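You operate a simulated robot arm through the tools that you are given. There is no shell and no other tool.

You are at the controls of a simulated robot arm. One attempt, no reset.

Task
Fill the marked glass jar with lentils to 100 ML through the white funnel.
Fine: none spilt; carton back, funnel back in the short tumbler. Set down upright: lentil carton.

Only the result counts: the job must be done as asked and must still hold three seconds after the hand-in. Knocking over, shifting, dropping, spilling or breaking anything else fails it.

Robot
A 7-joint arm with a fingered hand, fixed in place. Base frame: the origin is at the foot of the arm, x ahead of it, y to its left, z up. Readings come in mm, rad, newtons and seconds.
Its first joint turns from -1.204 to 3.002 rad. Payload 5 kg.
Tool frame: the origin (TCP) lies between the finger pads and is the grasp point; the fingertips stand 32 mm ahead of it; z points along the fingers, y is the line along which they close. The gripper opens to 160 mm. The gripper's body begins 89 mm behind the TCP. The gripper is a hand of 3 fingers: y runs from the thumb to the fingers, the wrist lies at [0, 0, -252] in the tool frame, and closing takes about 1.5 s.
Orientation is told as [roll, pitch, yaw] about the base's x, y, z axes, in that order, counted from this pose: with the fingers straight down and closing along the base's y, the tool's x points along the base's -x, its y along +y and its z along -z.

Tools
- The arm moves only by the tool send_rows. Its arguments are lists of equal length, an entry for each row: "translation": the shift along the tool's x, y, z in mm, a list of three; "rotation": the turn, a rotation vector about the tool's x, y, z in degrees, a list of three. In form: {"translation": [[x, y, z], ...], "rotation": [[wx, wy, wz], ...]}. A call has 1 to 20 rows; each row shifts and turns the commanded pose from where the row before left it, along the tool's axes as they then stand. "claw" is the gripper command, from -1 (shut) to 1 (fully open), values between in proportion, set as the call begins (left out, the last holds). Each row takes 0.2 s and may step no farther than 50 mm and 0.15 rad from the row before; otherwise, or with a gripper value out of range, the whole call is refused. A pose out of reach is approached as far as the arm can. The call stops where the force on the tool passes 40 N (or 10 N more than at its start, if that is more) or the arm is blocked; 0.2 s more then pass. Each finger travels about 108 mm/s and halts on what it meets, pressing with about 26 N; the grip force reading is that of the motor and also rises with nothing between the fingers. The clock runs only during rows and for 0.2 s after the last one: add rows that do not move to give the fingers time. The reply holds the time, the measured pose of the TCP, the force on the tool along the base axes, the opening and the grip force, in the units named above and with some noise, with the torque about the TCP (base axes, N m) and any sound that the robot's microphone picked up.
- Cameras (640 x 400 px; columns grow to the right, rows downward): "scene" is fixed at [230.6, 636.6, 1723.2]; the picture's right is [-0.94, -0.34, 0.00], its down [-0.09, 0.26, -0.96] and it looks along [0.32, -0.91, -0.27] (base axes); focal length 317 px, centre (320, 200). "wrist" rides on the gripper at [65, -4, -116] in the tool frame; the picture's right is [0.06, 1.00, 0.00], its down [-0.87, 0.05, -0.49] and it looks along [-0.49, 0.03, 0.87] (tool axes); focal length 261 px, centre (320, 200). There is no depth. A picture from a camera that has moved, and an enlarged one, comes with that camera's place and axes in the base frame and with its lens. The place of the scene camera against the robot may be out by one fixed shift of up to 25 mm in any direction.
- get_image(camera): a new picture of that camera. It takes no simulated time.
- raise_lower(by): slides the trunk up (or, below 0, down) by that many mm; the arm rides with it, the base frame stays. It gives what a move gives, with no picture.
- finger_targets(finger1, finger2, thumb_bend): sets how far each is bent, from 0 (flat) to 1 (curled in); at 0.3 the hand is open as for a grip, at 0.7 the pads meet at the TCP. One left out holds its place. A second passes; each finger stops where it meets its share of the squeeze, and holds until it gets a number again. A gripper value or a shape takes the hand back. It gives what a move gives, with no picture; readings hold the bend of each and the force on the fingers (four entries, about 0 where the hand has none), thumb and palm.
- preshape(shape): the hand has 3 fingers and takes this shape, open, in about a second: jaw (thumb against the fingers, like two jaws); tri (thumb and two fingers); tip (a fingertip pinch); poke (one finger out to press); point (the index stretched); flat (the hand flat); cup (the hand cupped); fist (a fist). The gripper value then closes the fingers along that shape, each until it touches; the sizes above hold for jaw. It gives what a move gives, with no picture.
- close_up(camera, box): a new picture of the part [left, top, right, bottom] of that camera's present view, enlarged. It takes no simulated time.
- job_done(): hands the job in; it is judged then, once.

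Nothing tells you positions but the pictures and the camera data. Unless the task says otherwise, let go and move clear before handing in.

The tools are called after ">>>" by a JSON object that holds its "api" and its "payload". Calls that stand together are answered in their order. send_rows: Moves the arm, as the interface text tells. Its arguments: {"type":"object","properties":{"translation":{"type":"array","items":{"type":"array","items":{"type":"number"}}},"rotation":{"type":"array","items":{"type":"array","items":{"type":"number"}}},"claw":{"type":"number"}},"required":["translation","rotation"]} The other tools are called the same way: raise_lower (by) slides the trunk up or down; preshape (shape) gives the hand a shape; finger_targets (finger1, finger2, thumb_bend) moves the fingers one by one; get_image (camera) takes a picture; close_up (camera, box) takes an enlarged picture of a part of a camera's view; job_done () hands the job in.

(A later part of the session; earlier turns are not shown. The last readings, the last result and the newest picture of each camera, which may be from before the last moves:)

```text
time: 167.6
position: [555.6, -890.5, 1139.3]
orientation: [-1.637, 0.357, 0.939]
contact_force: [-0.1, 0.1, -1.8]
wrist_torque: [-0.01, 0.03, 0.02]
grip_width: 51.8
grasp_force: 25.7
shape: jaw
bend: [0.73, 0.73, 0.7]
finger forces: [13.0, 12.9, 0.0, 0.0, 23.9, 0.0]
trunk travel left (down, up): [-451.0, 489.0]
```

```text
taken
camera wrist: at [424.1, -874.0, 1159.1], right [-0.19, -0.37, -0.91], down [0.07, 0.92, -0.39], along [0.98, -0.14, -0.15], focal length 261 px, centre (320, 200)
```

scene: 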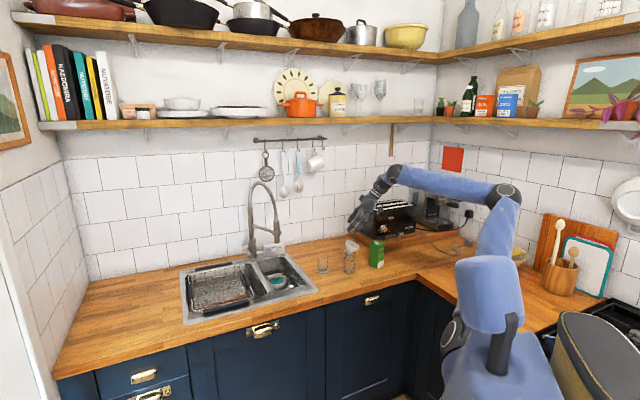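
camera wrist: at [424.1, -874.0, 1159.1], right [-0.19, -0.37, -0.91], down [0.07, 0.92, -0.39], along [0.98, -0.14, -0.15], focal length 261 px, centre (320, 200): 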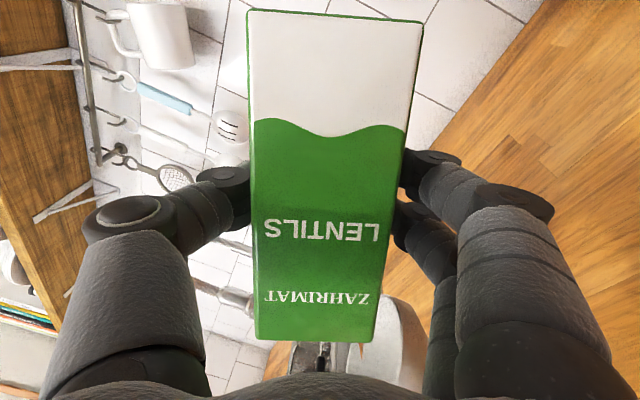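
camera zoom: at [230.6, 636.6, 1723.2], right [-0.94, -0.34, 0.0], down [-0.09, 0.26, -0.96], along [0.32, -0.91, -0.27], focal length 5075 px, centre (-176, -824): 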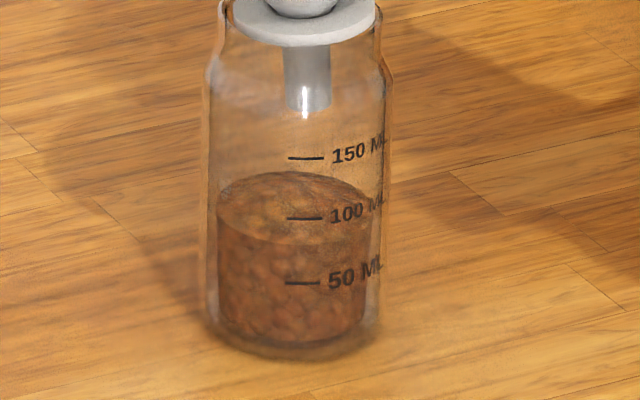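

Clear reading: surface front edge corresponds to ~75 mL. I need ~25 mL more (≈10 mL per degree). Tilt 2° and wait.

>>> {"api": "send_rows", "payload": {"translation": [[-0.86, -2.74, -0.15], [0, 0, 0], [0, 0, 0], [0, 0, 0], [0, 0, 0], [0, 0, 0], [0, 0, 0], [0, 0, 0], [0, 0, 0], [0, 0, 0], [0, 0, 0]], "rotation": [[0.347, 0, -1.97], [0, 0, 0], [0, 0, 0], [0, 0, 0], [0, 0, 0], [0, 0, 0], [0, 0, 0], [0, 0, 0], [0, 0, 0], [0, 0, 0], [0, 0, 0]]}}

>>> {"api": "close_up", "payload": {"camera": "scene", "box": [342, 256, 360, 272]}}

>>> {"api": "close_up", "payload": {"camera": "scene", "box": [330, 225, 370, 265]}}

```text
time: 170.0
position: [555.5, -888.2, 1140.6]
orientation: [-1.643, 0.392, 0.938]
contact_force: [-0.2, 0.5, -2.3]
wrist_torque: [0.02, 0.01, 0.0]
grip_width: 51.8
grasp_force: 25.7
shape: jaw
bend: [0.73, 0.73, 0.7]
finger forces: [12.9, 12.8, 0.1, 0.0, 24.0, 0.1]
trunk travel left (down, up): [-451.0, 489.0]
```

```text
16.00 times, centred on (351, 264) of scene
camera zoom: at [230.6, 636.6, 1723.2], right [-0.94, -0.34, 0.0], down [-0.09, 0.26, -0.96], along [0.32, -0.91, -0.27], focal length 5075 px, centre (-176, -824)
```

zoom: 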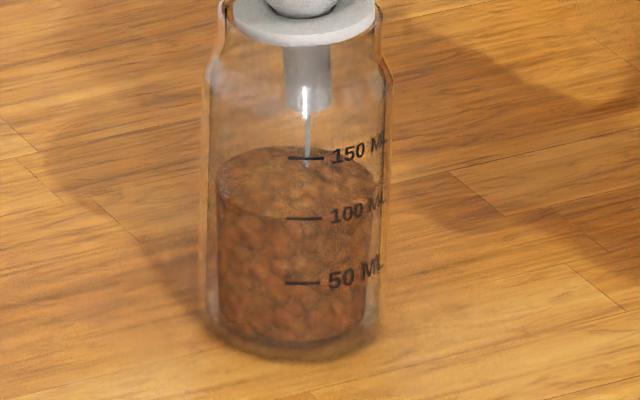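

```text
10.00 times, centred on (350, 245) of scene
camera zoom: at [230.6, 636.6, 1723.2], right [-0.94, -0.34, 0.0], down [-0.09, 0.26, -0.96], along [0.32, -0.91, -0.27], focal length 3172 px, centre (20, -250)
```

zoom: 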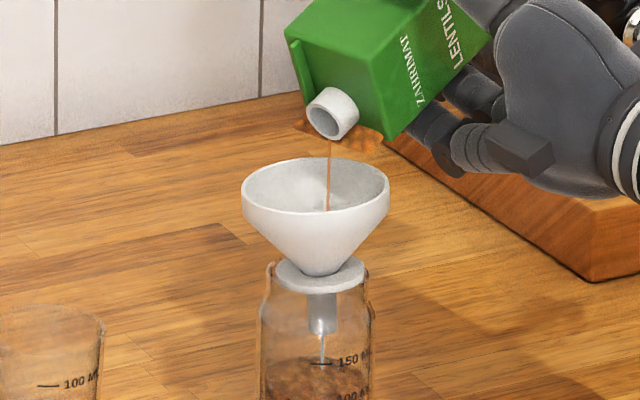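

≈93 mL, stream thinning. A short hold more.

>>> {"api": "send_rows", "payload": {"translation": [[0, 0, 0], [0, 0, 0]], "rotation": [[0, 0, 0], [0, 0, 0]]}}

>>> {"api": "close_up", "payload": {"camera": "scene", "box": [342, 256, 360, 272]}}

>>> {"api": "close_up", "payload": {"camera": "scene", "box": [330, 225, 370, 265]}}

```text
time: 170.6
position: [556.2, -889.8, 1140.7]
orientation: [-1.642, 0.391, 0.937]
contact_force: [-0.3, 0.8, -2.1]
wrist_torque: [0.02, -0.03, -0.02]
grip_width: 52.0
grasp_force: 25.7
shape: jaw
bend: [0.73, 0.73, 0.7]
finger forces: [12.9, 12.8, 0.0, 0.0, 24.0, 0.0]
trunk travel left (down, up): [-451.0, 489.0]
```

```text
16.00 times, centred on (351, 264) of scene
camera zoom: at [230.6, 636.6, 1723.2], right [-0.94, -0.34, 0.0], down [-0.09, 0.26, -0.96], along [0.32, -0.91, -0.27], focal length 5075 px, centre (-176, -824)
```

zoom: 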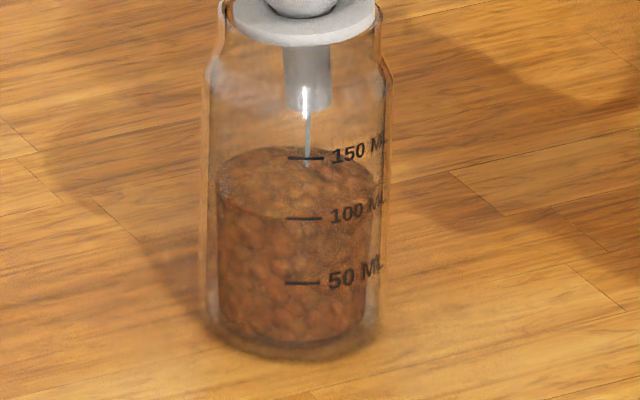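

```text
10.00 times, centred on (350, 245) of scene
camera zoom: at [230.6, 636.6, 1723.2], right [-0.94, -0.34, 0.0], down [-0.09, 0.26, -0.96], along [0.32, -0.91, -0.27], focal length 3172 px, centre (20, -250)
```

zoom: 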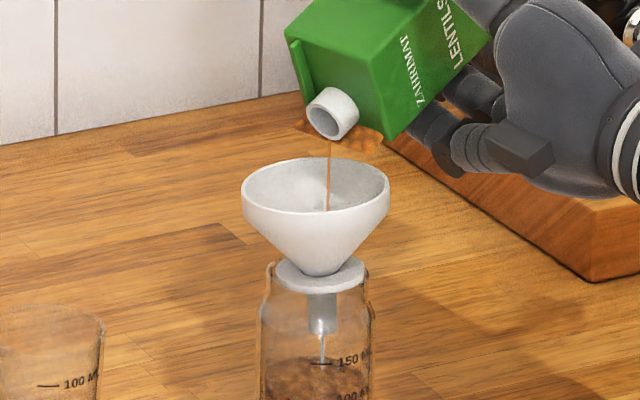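

>>> {"api": "send_rows", "payload": {"translation": [[0, 0, 0], [0, 0, 0], [0, 0, 0], [0, 0, 0], [0, 0, 0], [0, 0, 0]], "rotation": [[0, 0, 0], [0, 0, 0], [0, 0, 0], [0, 0, 0], [0, 0, 0], [0, 0, 0]]}}

>>> {"api": "close_up", "payload": {"camera": "scene", "box": [342, 256, 360, 272]}}

>>> {"api": "close_up", "payload": {"camera": "scene", "box": [330, 225, 370, 265]}}

```text
time: 172.0
position: [556.4, -889.0, 1141.0]
orientation: [-1.643, 0.393, 0.937]
contact_force: [0.3, 0.4, -1.6]
wrist_torque: [0.02, 0.0, 0.0]
grip_width: 51.9
grasp_force: 26.0
shape: jaw
bend: [0.73, 0.73, 0.7]
finger forces: [12.9, 12.9, 0.0, 0.0, 24.0, 0.0]
trunk travel left (down, up): [-451.0, 489.0]
```

```text
16.00 times, centred on (351, 264) of scene
camera zoom: at [230.6, 636.6, 1723.2], right [-0.94, -0.34, 0.0], down [-0.09, 0.26, -0.96], along [0.32, -0.91, -0.27], focal length 5075 px, centre (-176, -824)
```

zoom: 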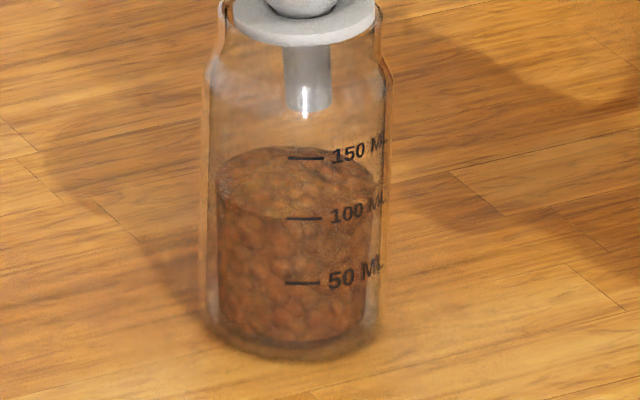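

```text
10.00 times, centred on (350, 245) of scene
camera zoom: at [230.6, 636.6, 1723.2], right [-0.94, -0.34, 0.0], down [-0.09, 0.26, -0.96], along [0.32, -0.91, -0.27], focal length 3172 px, centre (20, -250)
```

zoom: 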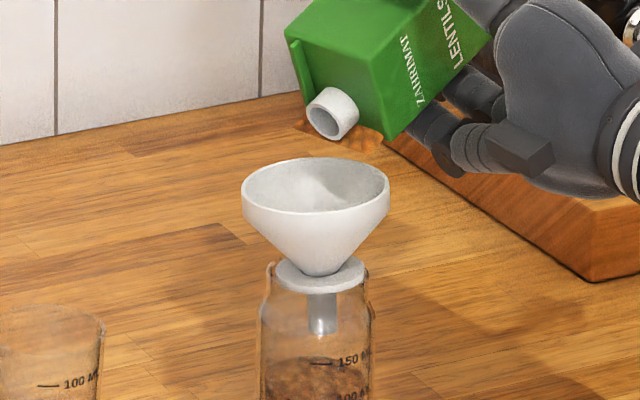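

Stopped at the 100 mark's line as seen from above-front; correcting for viewing parallax it's ≈94–95 mL. A touch more: 0.4°.

>>> {"api": "send_rows", "payload": {"translation": [[-0.17, -0.55, -0.03], [0, 0, 0], [0, 0, 0], [0, 0, 0], [0, 0, 0], [0, 0, 0], [0, 0, 0], [0, 0, 0], [0, 0, 0], [0, 0, 0]], "rotation": [[0.0694, 0, -0.394], [0, 0, 0], [0, 0, 0], [0, 0, 0], [0, 0, 0], [0, 0, 0], [0, 0, 0], [0, 0, 0], [0, 0, 0], [0, 0, 0]]}}

>>> {"api": "close_up", "payload": {"camera": "scene", "box": [342, 256, 360, 272]}}

>>> {"api": "close_up", "payload": {"camera": "scene", "box": [330, 225, 370, 265]}}

```text
time: 174.2
position: [555.6, -889.3, 1141.9]
orientation: [-1.645, 0.401, 0.936]
contact_force: [0.5, -0.2, -2.7]
wrist_torque: [0.02, 0.01, 0.01]
grip_width: 51.8
grasp_force: 25.7
shape: jaw
bend: [0.73, 0.73, 0.7]
finger forces: [12.8, 12.9, 0.0, 0.0, 23.9, 0.0]
trunk travel left (down, up): [-451.0, 489.0]
```

```text
16.00 times, centred on (351, 264) of scene
camera zoom: at [230.6, 636.6, 1723.2], right [-0.94, -0.34, 0.0], down [-0.09, 0.26, -0.96], along [0.32, -0.91, -0.27], focal length 5075 px, centre (-176, -824)
```

zoom: 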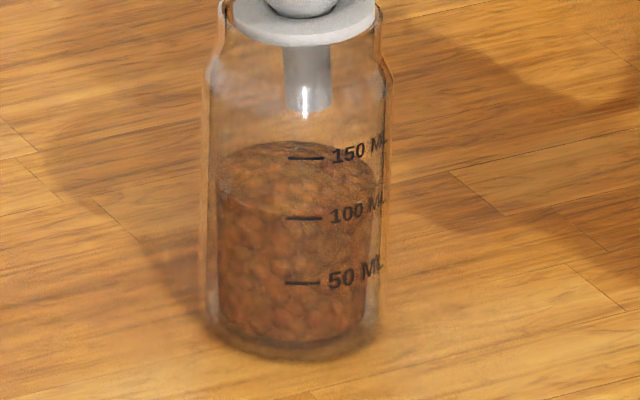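

```text
10.00 times, centred on (350, 245) of scene
camera zoom: at [230.6, 636.6, 1723.2], right [-0.94, -0.34, 0.0], down [-0.09, 0.26, -0.96], along [0.32, -0.91, -0.27], focal length 3172 px, centre (20, -250)
```

zoom: 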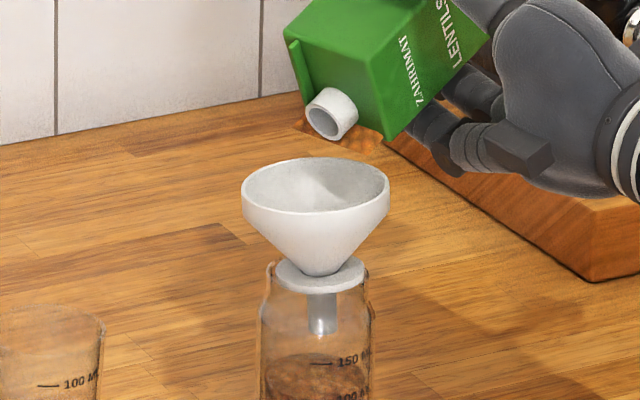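

Now ≈98–100 mL and no flow. Tilt back about the lip, then raise clear before returning the carton upright.

>>> {"api": "send_rows", "payload": {"translation": [[1.73, 6.97, 0.31], [1.73, 6.97, 0.31], [1.73, 6.97, 0.31], [5.04, -34.6, 0.89], [5.04, -34.6, 0.89], [0, 0, 0]], "rotation": [[-0.868, 0, 4.924], [-0.868, 0, 4.924], [-0.868, 0, 4.924], [0, 0, 0], [0, 0, 0], [0, 0, 0]]}}

>>> {"api": "close_up", "payload": {"camera": "scene", "box": [325, 210, 385, 275]}}

```text
time: 175.6
position: [549.8, -899.1, 1193.7]
orientation: [-1.595, 0.143, 0.949]
contact_force: [0.0, 0.2, -2.5]
wrist_torque: [0.01, -0.01, 0.0]
grip_width: 51.7
grasp_force: 25.5
shape: jaw
bend: [0.73, 0.73, 0.7]
finger forces: [13.2, 13.1, 0.0, 0.0, 24.0, 0.0]
trunk travel left (down, up): [-451.0, 489.0]
```

```text
6.15 times, centred on (355, 242) of scene
camera zoom: at [230.6, 636.6, 1723.2], right [-0.94, -0.34, 0.0], down [-0.09, 0.26, -0.96], along [0.32, -0.91, -0.27], focal length 1952 px, centre (105, -62)
```

zoom: 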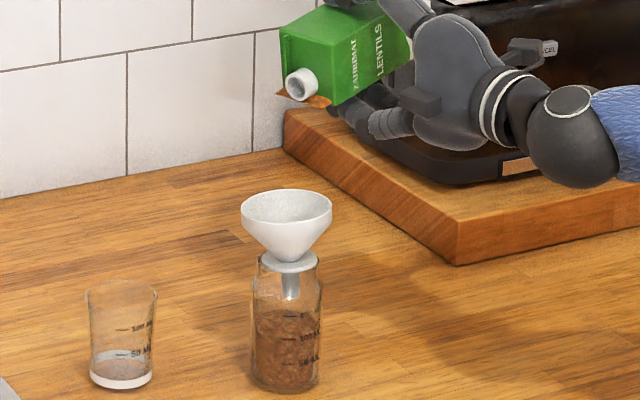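

Nothing spilt. Rolling the carton fully upright up here.

>>> {"api": "send_rows", "payload": {"translation": [[0, 0, 0], [0, 0, 0], [0, 0, 0], [0, 0, 0], [0, 0, 0], [0, 0, 0], [0, 0, 0], [0, 0, 0], [0, 0, 0], [0, 0, 0], [0, 0, 0], [0, 0, 0], [0, 0, 0], [0, 0, 0], [0, 0, 0], [0, 0, 0], [0, 0, 0], [0, 0, 0], [0, 0, 0], [0, 0, 0]], "rotation": [[-0.868, 0, 4.924], [-0.868, 0, 4.924], [-0.868, 0, 4.924], [-0.868, 0, 4.924], [-0.868, 0, 4.924], [-0.868, 0, 4.924], [-0.868, 0, 4.924], [-0.868, 0, 4.924], [-0.868, 0, 4.924], [-0.868, 0, 4.924], [-0.868, 0, 4.924], [-0.868, 0, 4.924], [-0.868, 0, 4.924], [-0.868, 0, 4.924], [-0.868, 0, 4.924], [-0.868, 0, 4.924], [-0.868, 0, 4.924], [-0.868, 0, 4.924], [-0.868, 0, 4.924], [-0.59, 0, 3.35]]}}

>>> {"api": "close_up", "payload": {"camera": "scene", "box": [325, 200, 405, 280]}}

>>> {"api": "get_image", "payload": {"camera": "wrist"}}

```text
time: 179.8
position: [550.6, -899.0, 1194.3]
orientation: [0.013, -1.394, -0.457]
contact_force: [0.2, -0.2, -1.4]
wrist_torque: [0.0, 0.01, -0.01]
grip_width: 51.8
grasp_force: 25.7
shape: jaw
bend: [0.73, 0.73, 0.7]
finger forces: [12.5, 12.4, 0.0, 0.0, 24.9, 0.1]
trunk travel left (down, up): [-451.0, 489.0]
```

```text
5.00 times, centred on (365, 240) of scene
camera zoom: at [230.6, 636.6, 1723.2], right [-0.94, -0.34, 0.0], down [-0.09, 0.26, -0.96], along [0.32, -0.91, -0.27], focal length 1586 px, centre (95, 0)
```

zoom: 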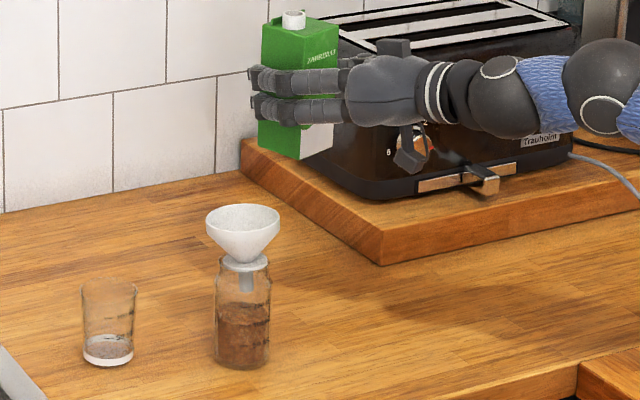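

```text
taken
camera wrist: at [435.0, -850.7, 1150.6], right [0.42, 0.91, -0.06], down [-0.28, 0.19, 0.94], along [0.86, -0.38, 0.33], focal length 261 px, centre (320, 200)
```

wrist: 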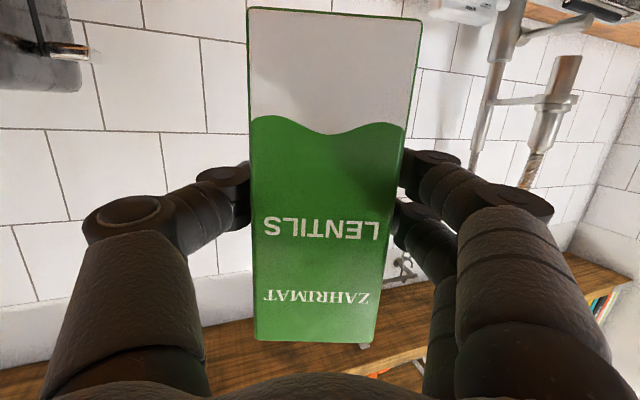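

Upright. Returning it to its original spot and lowering.

>>> {"api": "send_rows", "payload": {"translation": [[6.0, -32.9, -34.2], [6.0, -32.9, -34.2], [39.4, 0, 6.94], [39.4, 0, 6.94], [39.4, 0, 6.94], [39.4, 0, 6.94], [29.5, 0, 5.2], [9.85, 0, 1.74], [0, 0, 0]], "rotation": [[0, 0, 0], [0, 0, 0], [0, 0, 0], [0, 0, 0], [0, 0, 0], [0, 0, 0], [0, 0, 0], [0, 0, 0], [0, 0, 0]]}}

>>> {"api": "close_up", "payload": {"camera": "scene", "box": [325, 210, 425, 280]}}

```text
time: 181.8
position: [460.4, -930.4, 991.9]
orientation: [0.008, -1.396, -0.45]
contact_force: [-0.5, -0.2, -1.3]
wrist_torque: [0.02, 0.02, 0.02]
grip_width: 51.7
grasp_force: 26.0
shape: jaw
bend: [0.73, 0.73, 0.7]
finger forces: [12.4, 12.5, 0.1, 0.0, 24.8, 0.0]
trunk travel left (down, up): [-451.0, 489.0]
```

```text
5.71 times, centred on (375, 245) of scene
camera zoom: at [230.6, 636.6, 1723.2], right [-0.94, -0.34, 0.0], down [-0.09, 0.26, -0.96], along [0.32, -0.91, -0.27], focal length 1812 px, centre (6, -57)
```

zoom: 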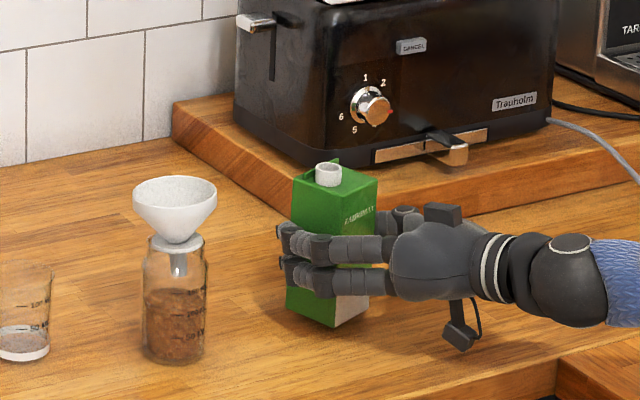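

>>> {"api": "send_rows", "payload": {"translation": [[4.9, 0, 0.87], [1.97, 0, 0.35], [0, 0, 0]], "rotation": [[0, 0, 0], [0, 0, 0], [0, 0, 0]]}}

>>> {"api": "send_rows", "payload": {"translation": [[0.98, 0, 0.17], [0, 0, 0]], "rotation": [[0, 0, 0], [0, 0, 0]]}}

>>> {"api": "send_rows", "payload": {"translation": [[0.98, 0, 0.17], [0, 0, 0]], "rotation": [[0, 0, 0], [0, 0, 0]]}}

>>> {"api": "send_rows", "payload": {"translation": [[0.78, 0, 0.14], [0, 0, 0]], "rotation": [[0, 0, 0], [0, 0, 0]]}}

```text
time: 182.6
position: [458.7, -929.6, 985.8]
orientation: [0.007, -1.395, -0.451]
contact_force: [-0.2, 0.7, -2.0]
wrist_torque: [-0.02, 0.0, 0.02]
grip_width: 51.8
grasp_force: 25.9
shape: jaw
bend: [0.73, 0.73, 0.7]
finger forces: [12.3, 12.5, 0.0, 0.0, 24.9, 0.0]
trunk travel left (down, up): [-451.0, 489.0]
```

```text
time: 183.2
position: [460.0, -929.9, 984.6]
orientation: [0.007, -1.393, -0.449]
contact_force: [0.2, 0.4, -1.8]
wrist_torque: [0.02, -0.01, -0.01]
grip_width: 51.7
grasp_force: 26.6
shape: jaw
bend: [0.73, 0.73, 0.7]
finger forces: [12.3, 12.5, 0.0, 0.1, 24.8, 0.0]
trunk travel left (down, up): [-451.0, 489.0]
```

```text
time: 183.8
position: [459.8, -929.0, 984.9]
orientation: [0.01, -1.395, -0.453]
contact_force: [-0.9, 0.5, -1.4]
wrist_torque: [-0.01, -0.01, -0.02]
grip_width: 51.7
grasp_force: 26.2
shape: jaw
bend: [0.73, 0.73, 0.7]
finger forces: [12.3, 12.5, 0.1, 0.0, 24.8, 0.0]
trunk travel left (down, up): [-451.0, 489.0]
```

```text
time: 184.4
position: [459.6, -928.3, 983.4]
orientation: [0.009, -1.395, -0.451]
contact_force: [0.6, -0.1, -2.2]
wrist_torque: [-0.01, 0.02, -0.04]
grip_width: 51.9
grasp_force: 25.8
shape: jaw
bend: [0.73, 0.73, 0.7]
finger forces: [12.3, 12.6, 0.1, 0.1, 24.8, 0.1]
trunk travel left (down, up): [-451.0, 489.0]
```

>>> {"api": "send_rows", "payload": {"translation": [[0.98, 0, 0.17], [0, 0, 0]], "rotation": [[0, 0, 0], [0, 0, 0]]}}

>>> {"api": "send_rows", "payload": {"translation": [[0.78, 0, 0.14], [0, 0, 0]], "rotation": [[0, 0, 0], [0, 0, 0]]}}

>>> {"api": "send_rows", "payload": {"translation": [[0.6, 0, 0.1], [0, 0, 0]], "rotation": [[0, 0, 0], [0, 0, 0]]}}

```text
time: 185.0
position: [460.1, -928.8, 983.4]
orientation: [0.005, -1.395, -0.453]
contact_force: [0.5, -0.4, 0.3]
wrist_torque: [-0.04, -0.01, -0.04]
grip_width: 51.8
grasp_force: 25.7
shape: jaw
bend: [0.73, 0.73, 0.7]
finger forces: [12.2, 12.2, 0.1, 0.1, 25.0, 0.0]
trunk travel left (down, up): [-451.0, 489.0]
```

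```text
time: 185.6
position: [459.0, -929.2, 981.5]
orientation: [0.008, -1.395, -0.452]
contact_force: [-0.1, -1.6, 1.6]
wrist_torque: [0.0, -0.04, -0.02]
grip_width: 51.8
grasp_force: 26.5
shape: jaw
bend: [0.73, 0.73, 0.7]
finger forces: [11.9, 12.1, 0.0, 0.1, 25.3, 0.0]
trunk travel left (down, up): [-451.0, 489.0]
```

```text
time: 186.2
position: [460.4, -927.8, 983.3]
orientation: [0.006, -1.396, -0.451]
contact_force: [0.2, -0.9, 4.6]
wrist_torque: [-0.04, -0.01, 0.05]
grip_width: 52.1
grasp_force: 25.8
shape: jaw
bend: [0.73, 0.73, 0.7]
finger forces: [12.1, 12.2, 0.0, 0.1, 24.9, 0.0]
trunk travel left (down, up): [-451.0, 489.0]
```

Carton is on the counter. Release and rise.

>>> {"api": "send_rows", "payload": {"translation": [[0, 0, 0], [0, 0, 0], [0, 0, 0], [-24.6, 0, -4.3], [-39.4, 0, -6.94], [-39.4, 0, -6.94], [-39.4, 0, -6.94], [-39.4, 0, -6.94], [-24.6, 0, -4.3]], "rotation": [[0, 0, 0], [0, 0, 0], [0, 0, 0], [0, 0, 0], [0, 0, 0], [0, 0, 0], [0, 0, 0], [0, 0, 0], [0, 0, 0]], "claw": 0.35}}

>>> {"api": "close_up", "payload": {"camera": "scene", "box": [325, 210, 425, 280]}}

>>> {"api": "close_up", "payload": {"camera": "scene", "box": [338, 240, 362, 278]}}

```text
time: 188.2
position: [457.6, -929.0, 1193.8]
orientation: [0.005, -1.395, -0.45]
contact_force: [-0.2, 0.1, 0.0]
wrist_torque: [0.0, 0.02, 0.03]
grip_width: 107.5
grasp_force: 0.1
shape: jaw
bend: [0.68, 0.68, 0.66]
finger forces: [0.0, 0.0, 0.0, 0.0, 0.1, 0.0]
trunk travel left (down, up): [-451.0, 489.0]
```

```text
5.71 times, centred on (375, 245) of scene
camera zoom: at [230.6, 636.6, 1723.2], right [-0.94, -0.34, 0.0], down [-0.09, 0.26, -0.96], along [0.32, -0.91, -0.27], focal length 1812 px, centre (6, -57)
```

zoom: 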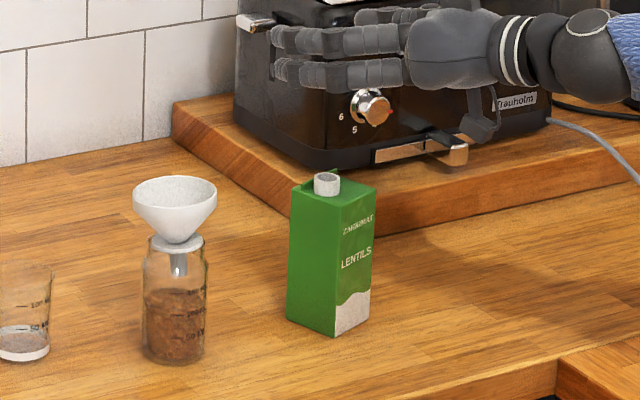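

```text
10.53 times, centred on (350, 259) of scene
camera zoom: at [230.6, 636.6, 1723.2], right [-0.94, -0.34, 0.0], down [-0.09, 0.26, -0.96], along [0.32, -0.91, -0.27], focal length 3339 px, centre (4, -421)
```

zoom: 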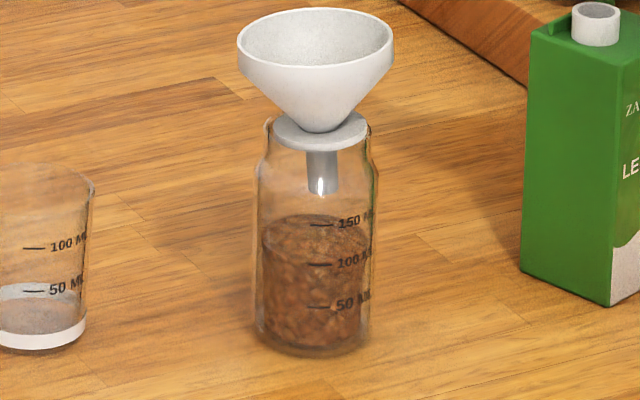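

Carton is back exactly where it stood. Now the funnel: I swing the hand over it, tilted ~28°, to lift it out.

>>> {"api": "send_rows", "payload": {"translation": [[-2.7, 39.6, 15.1], [-2.7, 39.6, 15.1], [-2.7, 39.6, 15.1], [-2.7, 39.6, 15.1], [0, 0, 0], [0, 0, 0], [0, 0, 0], [0, 0, 0], [0, 0, 0], [0, 0, 0], [0, 0, 0], [0, 0, 0], [0, 0, 0]], "rotation": [[0, 0, 0], [0, 0, 0], [0, 0, 0], [0, 0, 0], [3.015, 6.355, 2.2], [3.015, 6.355, 2.2], [3.015, 6.355, 2.2], [3.015, 6.355, 2.2], [3.015, 6.355, 2.2], [3.015, 6.355, 2.2], [3.015, 6.355, 2.2], [3.015, 6.355, 2.2], [0, 0, 0]]}}

>>> {"api": "get_image", "payload": {"camera": "wrist"}}

>>> {"api": "close_up", "payload": {"camera": "wrist", "box": [220, 40, 440, 200]}}

```text
time: 191.0
position: [584.3, -812.1, 1192.3]
orientation: [0.0, -0.485, -0.951]
contact_force: [0.3, -0.9, -0.3]
wrist_torque: [-0.01, -0.01, -0.02]
grip_width: 107.7
grasp_force: 0.1
shape: jaw
bend: [0.68, 0.68, 0.65]
finger forces: [0.0, 0.0, 0.0, 0.1, 0.0, 0.0]
trunk travel left (down, up): [-451.0, 489.0]
```

```text
taken
camera wrist: at [515.1, -725.0, 1264.6], right [0.78, 0.63, -0.03], down [0.36, -0.41, 0.84], along [0.51, -0.67, -0.54], focal length 261 px, centre (320, 200)
```

wrist: 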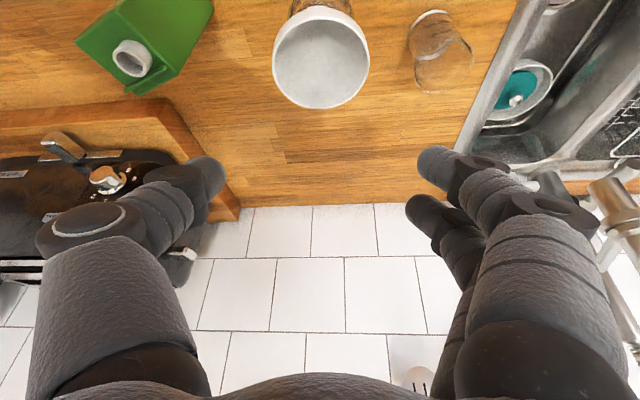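

```text
2.50 times, centred on (330, 120) of wrist
camera zoom: at [515.1, -725.0, 1264.6], right [0.78, 0.63, -0.03], down [0.36, -0.41, 0.84], along [0.51, -0.67, -0.54], focal length 652 px, centre (295, 400)
```

zoom: 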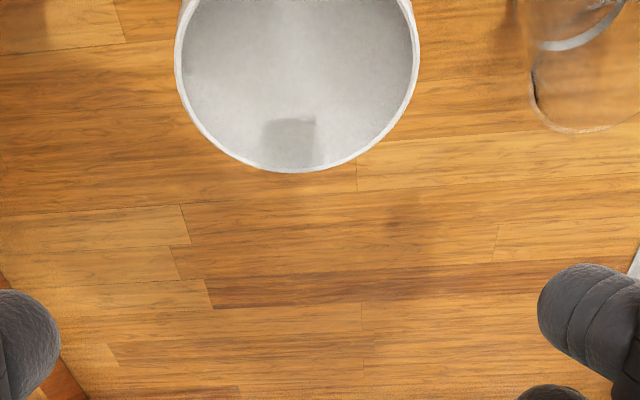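

Rim centre at (584.5,−817,1057). Descend 90 mm and recheck.

>>> {"api": "send_rows", "payload": {"translation": [[20.8, -2.8, 39.9], [21, 0, 39.8], [0, 0, 0]], "rotation": [[0, 0, 0], [0, 0, 0], [0, 0, 0]]}}

>>> {"api": "get_image", "payload": {"camera": "wrist"}}

>>> {"api": "close_up", "payload": {"camera": "scene", "box": [330, 220, 370, 265]}}

```text
time: 191.8
position: [578.7, -812.2, 1102.7]
orientation: [0.002, -0.486, -0.949]
contact_force: [0.5, -0.5, 0.3]
wrist_torque: [-0.02, 0.0, -0.02]
grip_width: 107.7
grasp_force: 0.1
shape: jaw
bend: [0.68, 0.68, 0.65]
finger forces: [0.0, 0.0, 0.0, 0.0, 0.0, 0.1]
trunk travel left (down, up): [-451.0, 489.0]
```

```text
taken
camera wrist: at [510.9, -724.7, 1174.3], right [0.78, 0.63, -0.03], down [0.36, -0.41, 0.84], along [0.52, -0.67, -0.54], focal length 261 px, centre (320, 200)
```

wrist: 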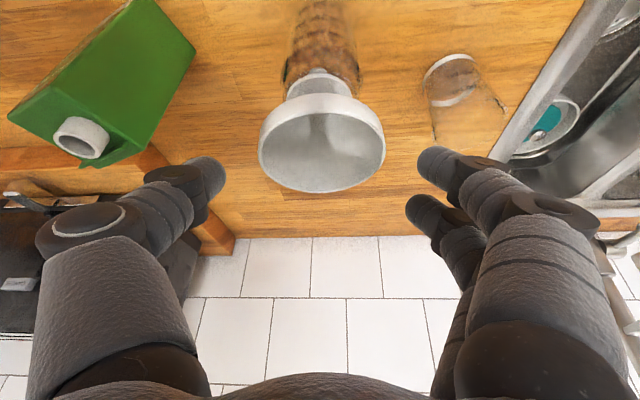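

```text
8.89 times, centred on (350, 242) of scene
camera zoom: at [230.6, 636.6, 1723.2], right [-0.94, -0.34, 0.0], down [-0.09, 0.26, -0.96], along [0.32, -0.91, -0.27], focal length 2819 px, centre (53, -178)
```

zoom: 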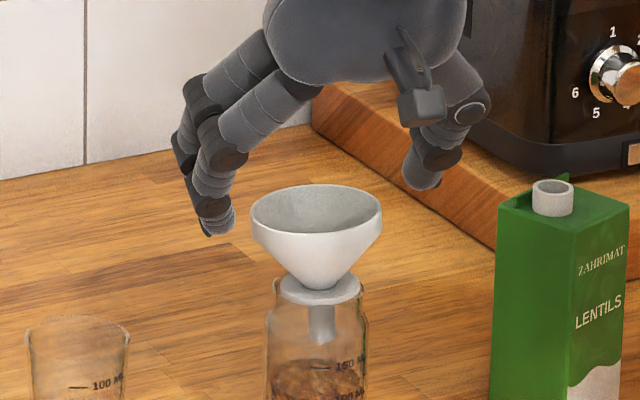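

>>> {"api": "send_rows", "payload": {"translation": [[6.7, 0.25, 15.1], [6.7, 0.25, 13.1], [0, 0, 0]], "rotation": [[0, 0, 0], [0, 0, 0], [0, 0, 0]]}}

>>> {"api": "get_image", "payload": {"camera": "wrist"}}

>>> {"api": "close_up", "payload": {"camera": "scene", "box": [330, 225, 370, 270]}}

```text
time: 192.6
position: [580.8, -814.1, 1071.4]
orientation: [0.002, -0.487, -0.949]
contact_force: [-0.6, -0.3, -0.2]
wrist_torque: [-0.03, 0.02, 0.02]
grip_width: 107.8
grasp_force: 0.1
shape: jaw
bend: [0.68, 0.68, 0.65]
finger forces: [0.1, 0.0, 0.0, 0.0, 0.0, 0.0]
trunk travel left (down, up): [-451.0, 489.0]
```

```text
taken
camera wrist: at [512.4, -725.8, 1143.4], right [0.78, 0.63, -0.03], down [0.36, -0.41, 0.84], along [0.51, -0.67, -0.54], focal length 261 px, centre (320, 200)
```

wrist: 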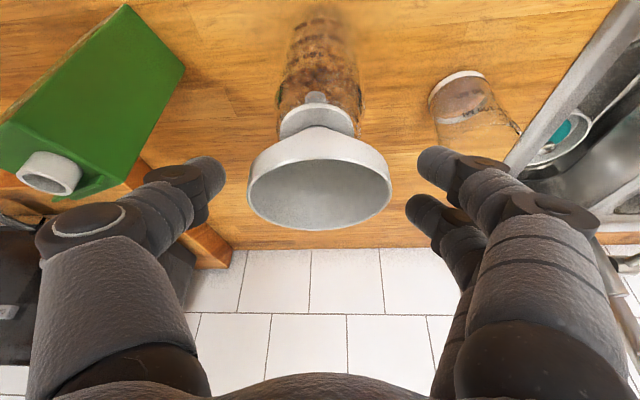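

```text
8.89 times, centred on (350, 248) of scene
camera zoom: at [230.6, 636.6, 1723.2], right [-0.94, -0.34, 0.0], down [-0.09, 0.26, -0.96], along [0.32, -0.91, -0.27], focal length 2819 px, centre (53, -222)
```

zoom: 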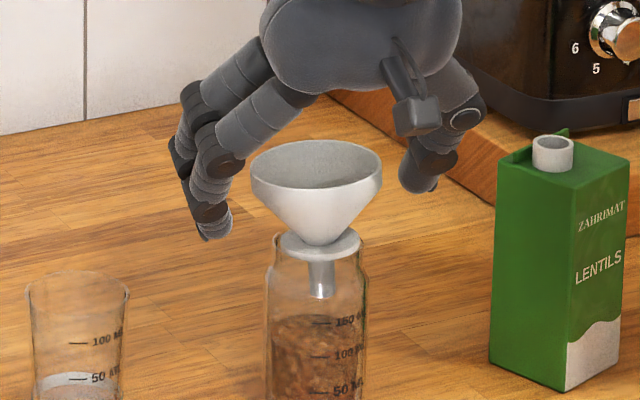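

Funnel centred between thumb and fingers. Closing.

>>> {"api": "send_rows", "payload": {"translation": [[0, 0, 0], [0, 0, 0], [0, 0, 0], [0, 0, 0], [0, 0, 0]], "rotation": [[0, 0, 0], [0, 0, 0], [0, 0, 0], [0, 0, 0], [0, 0, 0]], "claw": -1}}

>>> {"api": "get_image", "payload": {"camera": "wrist"}}

>>> {"api": "close_up", "payload": {"camera": "scene", "box": [330, 225, 370, 270]}}

```text
time: 193.8
position: [581.5, -814.3, 1071.6]
orientation: [0.003, -0.486, -0.951]
contact_force: [-0.4, -0.5, 0.1]
wrist_torque: [-0.01, -0.02, -0.01]
grip_width: 53.0
grasp_force: 26.3
shape: jaw
bend: [0.73, 0.73, 0.71]
finger forces: [12.0, 10.5, 0.0, 0.0, 23.6, 0.0]
trunk travel left (down, up): [-451.0, 489.0]
```

```text
taken
camera wrist: at [512.5, -725.9, 1143.4], right [0.78, 0.63, -0.03], down [0.36, -0.41, 0.84], along [0.51, -0.67, -0.54], focal length 261 px, centre (320, 200)
```

wrist: 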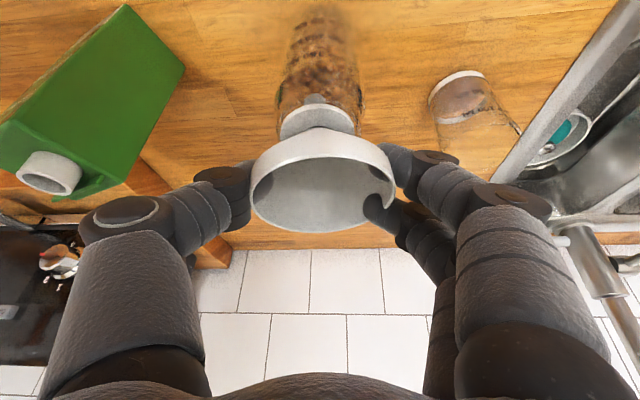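

```text
8.89 times, centred on (350, 248) of scene
camera zoom: at [230.6, 636.6, 1723.2], right [-0.94, -0.34, 0.0], down [-0.09, 0.26, -0.96], along [0.32, -0.91, -0.27], focal length 2819 px, centre (53, -222)
```

zoom: 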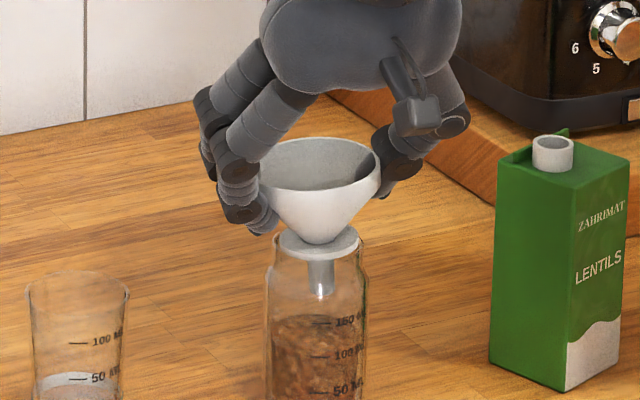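

Held. Lift gently straight up.

>>> {"api": "send_rows", "payload": {"translation": [[-2.3, 0, -4.4], [-3.7, 0, -7.1], [-7, 0, -13.3], [0, 0, 0]], "rotation": [[0, 0, 0], [0, 0, 0], [0, 0, 0], [0, 0, 0]]}}

>>> {"api": "close_up", "payload": {"camera": "scene", "box": [330, 220, 370, 270]}}

```text
time: 194.8
position: [582.1, -815.3, 1097.1]
orientation: [0.0, -0.487, -0.948]
contact_force: [0.5, 0.6, -0.2]
wrist_torque: [-0.01, 0.04, 0.0]
grip_width: 52.9
grasp_force: 26.0
shape: jaw
bend: [0.73, 0.73, 0.71]
finger forces: [12.0, 10.5, 0.1, 0.0, 23.6, 0.0]
trunk travel left (down, up): [-451.0, 489.0]
```

```text
8.00 times, centred on (350, 245) of scene
camera zoom: at [230.6, 636.6, 1723.2], right [-0.94, -0.34, 0.0], down [-0.09, 0.26, -0.96], along [0.32, -0.91, -0.27], focal length 2537 px, centre (80, -160)
```

zoom: 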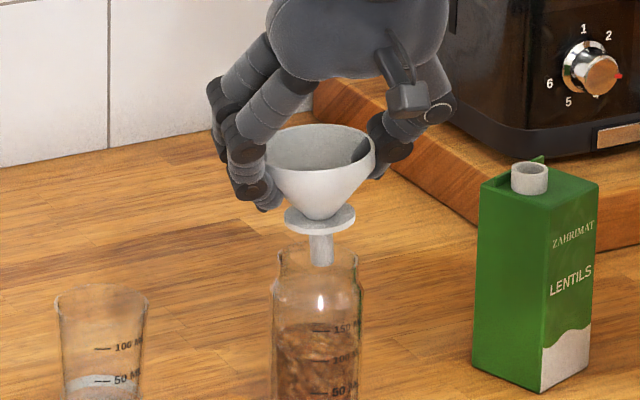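

Free of the jar, which stands still. Raise more and check the funnel's attitude.

>>> {"api": "send_rows", "payload": {"translation": [[-18.7, 0, -35.4], [-18.7, 0, -35.4], [0, 0, 0]], "rotation": [[0, 0, 0], [0, 0, 0], [0, 0, 0]]}}

>>> {"api": "close_up", "payload": {"camera": "scene", "box": [333, 215, 368, 245]}}

>>> {"api": "close_up", "payload": {"camera": "wrist", "box": [230, 90, 430, 250]}}

>>> {"api": "get_image", "payload": {"camera": "wrist"}}

```text
time: 195.6
position: [582.1, -815.9, 1177.0]
orientation: [0.001, -0.485, -0.95]
contact_force: [0.4, -0.1, -1.1]
wrist_torque: [0.04, 0.01, 0.01]
grip_width: 53.2
grasp_force: 26.0
shape: jaw
bend: [0.73, 0.73, 0.71]
finger forces: [11.9, 10.5, 0.1, 0.0, 23.7, 0.1]
trunk travel left (down, up): [-451.0, 489.0]
```

```text
13.33 times, centred on (350, 230) of scene
camera zoom: at [230.6, 636.6, 1723.2], right [-0.94, -0.34, 0.0], down [-0.09, 0.26, -0.96], along [0.32, -0.91, -0.27], focal length 4229 px, centre (-87, -200)
```

zoom: 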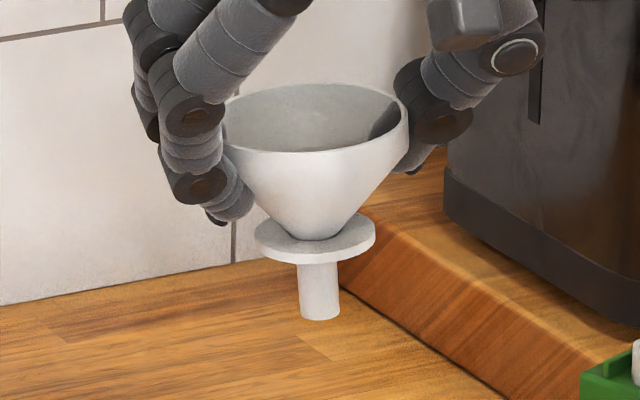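

```text
2.50 times, centred on (330, 170) of wrist
camera zoom: at [514.7, -727.8, 1249.6], right [0.78, 0.63, -0.03], down [0.36, -0.41, 0.84], along [0.51, -0.67, -0.54], focal length 652 px, centre (295, 275)
```

zoom: 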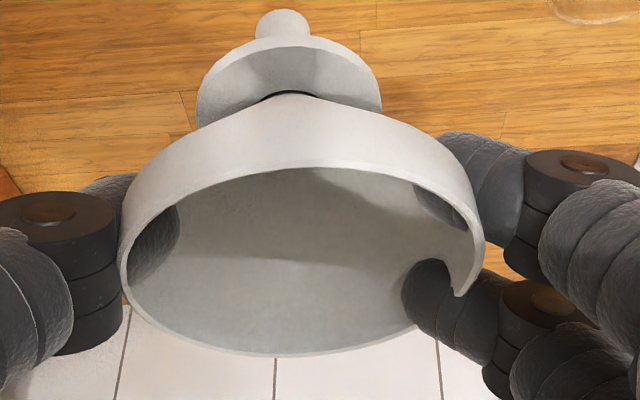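

```text
taken
camera wrist: at [514.7, -727.8, 1249.6], right [0.78, 0.63, -0.03], down [0.36, -0.41, 0.84], along [0.51, -0.67, -0.54], focal length 261 px, centre (320, 200)
```

wrist: 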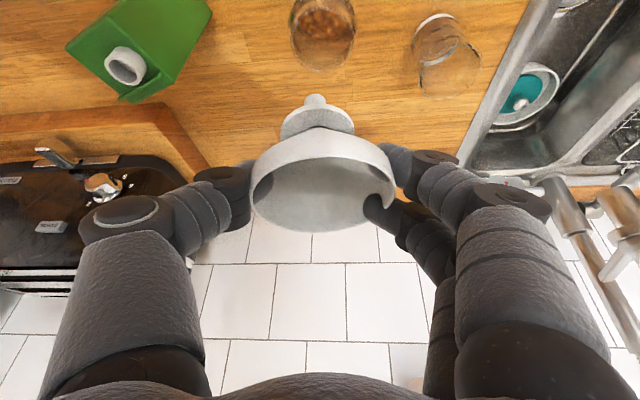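

The funnel leans ~6° left in the grip; rotate to make it plumb.

>>> {"api": "send_rows", "payload": {"translation": [[0, 0, 0], [0, 0, 0]], "rotation": [[-4.92, -1.62, 2.6], [0, 0, 0]]}}

>>> {"api": "close_up", "payload": {"camera": "scene", "box": [333, 215, 368, 245]}}

>>> {"api": "close_up", "payload": {"camera": "wrist", "box": [230, 90, 430, 250]}}

>>> {"api": "close_up", "payload": {"camera": "wrist", "box": [390, 0, 510, 110]}}

```text
time: 196.2
position: [584.1, -812.5, 1178.7]
orientation: [0.112, -0.514, -1.003]
contact_force: [0.3, 0.6, -0.1]
wrist_torque: [-0.01, -0.01, 0.02]
grip_width: 52.9
grasp_force: 25.7
shape: jaw
bend: [0.73, 0.73, 0.71]
finger forces: [11.9, 10.4, 0.1, 0.0, 23.6, 0.0]
trunk travel left (down, up): [-451.0, 489.0]
```

```text
13.33 times, centred on (350, 230) of scene
camera zoom: at [230.6, 636.6, 1723.2], right [-0.94, -0.34, 0.0], down [-0.09, 0.26, -0.96], along [0.32, -0.91, -0.27], focal length 4229 px, centre (-87, -200)
```

zoom: 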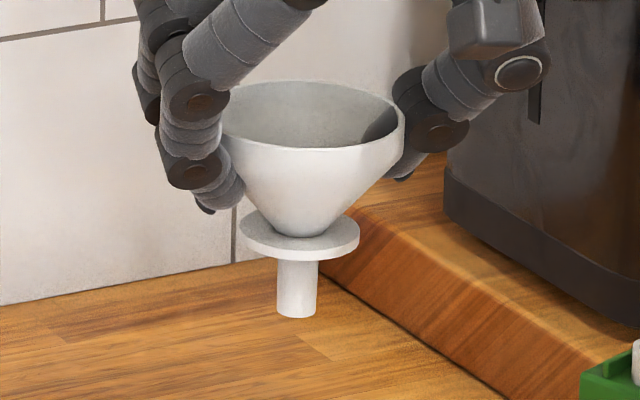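

```text
2.50 times, centred on (330, 170) of wrist
camera zoom: at [508.6, -728.7, 1247.0], right [0.78, 0.63, 0.07], down [0.28, -0.43, 0.86], along [0.57, -0.65, -0.51], focal length 652 px, centre (295, 275)
```

zoom: 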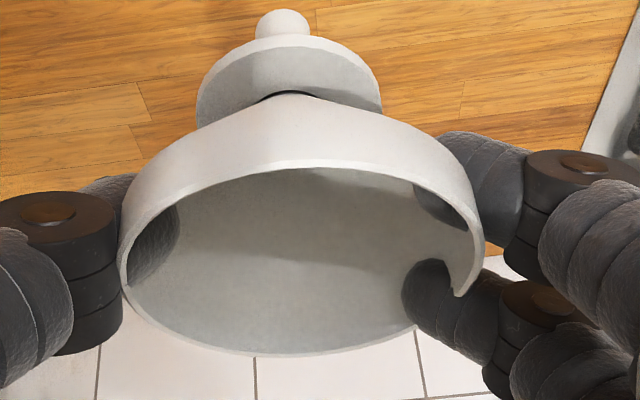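

```text
3.64 times, centred on (450, 55) of wrist
camera zoom: at [508.6, -728.7, 1247.0], right [0.78, 0.63, 0.07], down [0.28, -0.43, 0.86], along [0.57, -0.65, -0.51], focal length 948 px, centre (-153, 727)
```

zoom: 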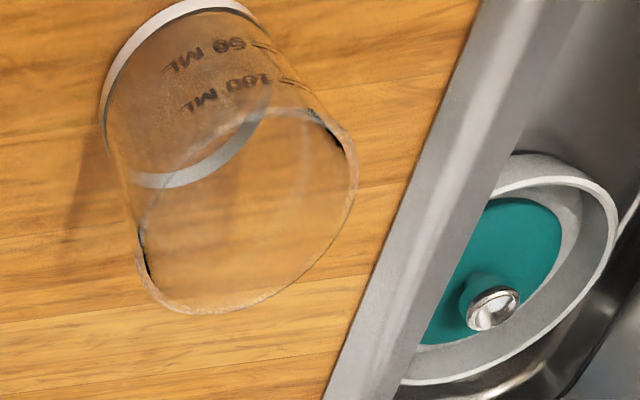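

Plumb now. Carry it over the tumbler axis (714.6,−772).

>>> {"api": "send_rows", "payload": {"translation": [[-9.1, 42.3, 9.9], [-9.1, 42.3, 9.9], [-9.2, 42.3, 10.0], [0, 0, 0]], "rotation": [[0, 0, 0], [0, 0, 0], [0, 0, 0], [0, 0, 0]]}}

>>> {"api": "close_up", "payload": {"camera": "scene", "box": [300, 220, 345, 275]}}

>>> {"api": "get_image", "payload": {"camera": "wrist"}}

```text
time: 197.2
position: [708.6, -773.9, 1179.8]
orientation: [0.114, -0.512, -1.004]
contact_force: [-0.8, -0.1, 0.7]
wrist_torque: [0.03, 0.0, 0.04]
grip_width: 52.7
grasp_force: 26.2
shape: jaw
bend: [0.73, 0.73, 0.71]
finger forces: [11.8, 10.5, 0.1, 0.0, 23.7, 0.1]
trunk travel left (down, up): [-451.0, 489.0]
```

```text
7.27 times, centred on (322, 248) of scene
camera zoom: at [230.6, 636.6, 1723.2], right [-0.94, -0.34, 0.0], down [-0.09, 0.26, -0.96], along [0.32, -0.91, -0.27], focal length 2307 px, centre (302, -146)
```

zoom: 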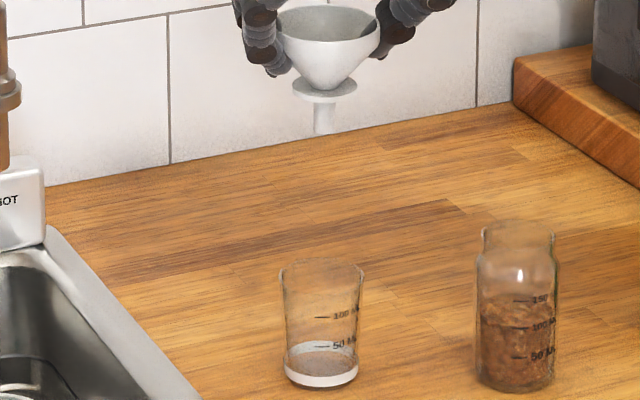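

```text
taken
camera wrist: at [633.5, -688.4, 1247.4], right [0.78, 0.62, 0.07], down [0.28, -0.44, 0.86], along [0.57, -0.65, -0.51], focal length 261 px, centre (320, 200)
```

wrist: 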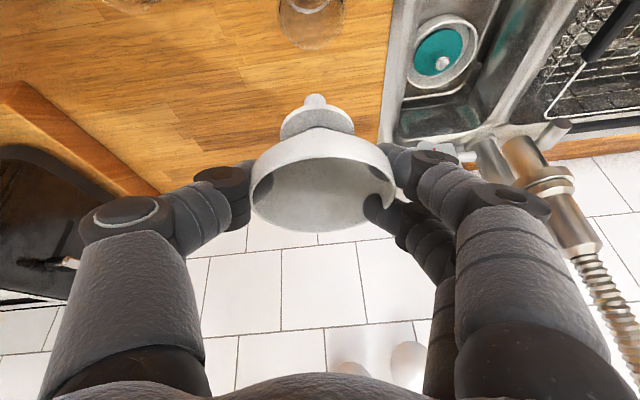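

Small correction, then lower until the stem is just above the tumbler mouth.

>>> {"api": "send_rows", "payload": {"translation": [[2.6, 3.8, -1.05], [16.1, -3.2, 28.3], [16.1, -3.2, 28.3], [16.1, -3.2, 28.3], [0, 0, 0]], "rotation": [[0, 0, 0], [0, 0, 0], [0, 0, 0], [0, 0, 0], [0, 0, 0]]}}

>>> {"api": "close_up", "payload": {"camera": "scene", "box": [302, 235, 342, 275]}}

```text
time: 198.4
position: [708.4, -768.8, 1081.3]
orientation: [0.113, -0.513, -1.003]
contact_force: [-0.5, 1.1, -0.7]
wrist_torque: [0.01, 0.0, -0.02]
grip_width: 52.8
grasp_force: 26.0
shape: jaw
bend: [0.73, 0.73, 0.71]
finger forces: [11.9, 10.6, 0.0, 0.0, 23.6, 0.1]
trunk travel left (down, up): [-451.0, 489.0]
```

```text
10.00 times, centred on (322, 255) of scene
camera zoom: at [230.6, 636.6, 1723.2], right [-0.94, -0.34, 0.0], down [-0.09, 0.26, -0.96], along [0.32, -0.91, -0.27], focal length 3172 px, centre (300, -350)
```

zoom: 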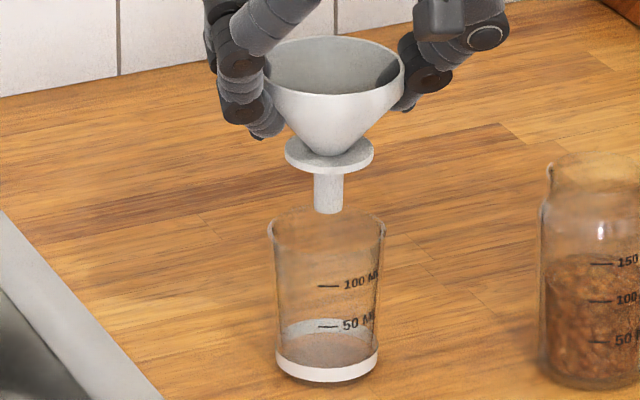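

>>> {"api": "send_rows", "payload": {"translation": [[9.8, -1.9, 17.3], [9.8, -1.9, 17.3], [0, 0, 0]], "rotation": [[0, 0, 0], [0, 0, 0], [0, 0, 0]]}}

>>> {"api": "close_up", "payload": {"camera": "scene", "box": [302, 235, 342, 275]}}

```text
time: 199.2
position: [710.4, -769.0, 1041.9]
orientation: [0.113, -0.513, -1.005]
contact_force: [-0.4, 0.4, 0.3]
wrist_torque: [0.0, 0.03, -0.03]
grip_width: 53.0
grasp_force: 25.5
shape: jaw
bend: [0.73, 0.73, 0.71]
finger forces: [12.0, 10.4, 0.0, 0.0, 23.6, 0.1]
trunk travel left (down, up): [-451.0, 489.0]
```

```text
10.00 times, centred on (322, 255) of scene
camera zoom: at [230.6, 636.6, 1723.2], right [-0.94, -0.34, 0.0], down [-0.09, 0.26, -0.96], along [0.32, -0.91, -0.27], focal length 3172 px, centre (300, -350)
```

zoom: 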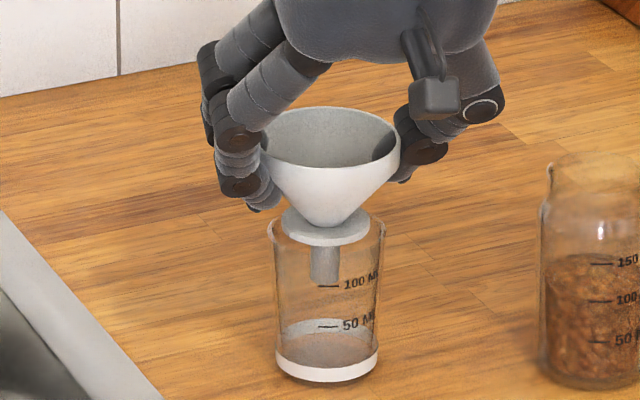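

Collar is entering the tumbler cleanly. Lower on in steps with force checks.

>>> {"api": "send_rows", "payload": {"translation": [[4.9, -1.0, 8.65], [2.5, -0.5, 4.3], [0, 0, 0]], "rotation": [[0, 0, 0], [0, 0, 0], [0, 0, 0]]}}

>>> {"api": "send_rows", "payload": {"translation": [[1.5, -0.3, 2.6], [0, 0, 0]], "rotation": [[0, 0, 0], [0, 0, 0]]}}

>>> {"api": "send_rows", "payload": {"translation": [[1, -0.2, 1.7], [0, 0, 0]], "rotation": [[0, 0, 0], [0, 0, 0]]}}

>>> {"api": "close_up", "payload": {"camera": "scene", "box": [302, 235, 342, 275]}}

```text
time: 200.0
position: [709.0, -767.7, 1027.0]
orientation: [0.114, -0.512, -1.004]
contact_force: [0.2, 0.1, 5.4]
wrist_torque: [-0.02, 0.0, -0.01]
grip_width: 53.0
grasp_force: 25.9
shape: jaw
bend: [0.73, 0.73, 0.71]
finger forces: [12.0, 10.5, 0.1, 0.0, 24.0, 0.1]
trunk travel left (down, up): [-451.0, 489.0]
```

```text
time: 200.6
position: [709.1, -766.6, 1026.0]
orientation: [0.114, -0.516, -1.003]
contact_force: [1.4, -2.4, 20.2]
wrist_torque: [-0.17, -0.07, -0.01]
grip_width: 52.9
grasp_force: 26.1
shape: jaw
bend: [0.73, 0.74, 0.72]
finger forces: [13.1, 11.2, 0.1, 0.0, 24.1, 0.0]
trunk travel left (down, up): [-451.0, 489.0]
```

```text
time: 201.2
position: [707.5, -767.4, 1020.1]
orientation: [0.112, -0.511, -1.003]
contact_force: [-1.6, 0.3, 4.1]
wrist_torque: [0.04, 0.09, -0.01]
grip_width: 50.0
grasp_force: 25.9
shape: jaw
bend: [0.74, 0.74, 0.72]
finger forces: [13.0, 9.8, 0.0, 0.0, 21.8, 0.1]
trunk travel left (down, up): [-451.0, 489.0]
```

```text
10.00 times, centred on (322, 255) of scene
camera zoom: at [230.6, 636.6, 1723.2], right [-0.94, -0.34, 0.0], down [-0.09, 0.26, -0.96], along [0.32, -0.91, -0.27], focal length 3172 px, centre (300, -350)
```

zoom: 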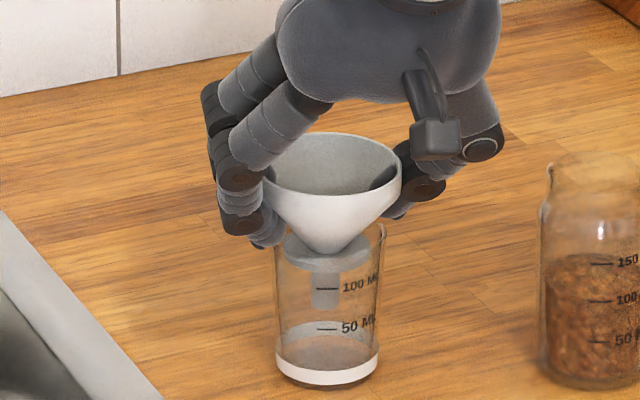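

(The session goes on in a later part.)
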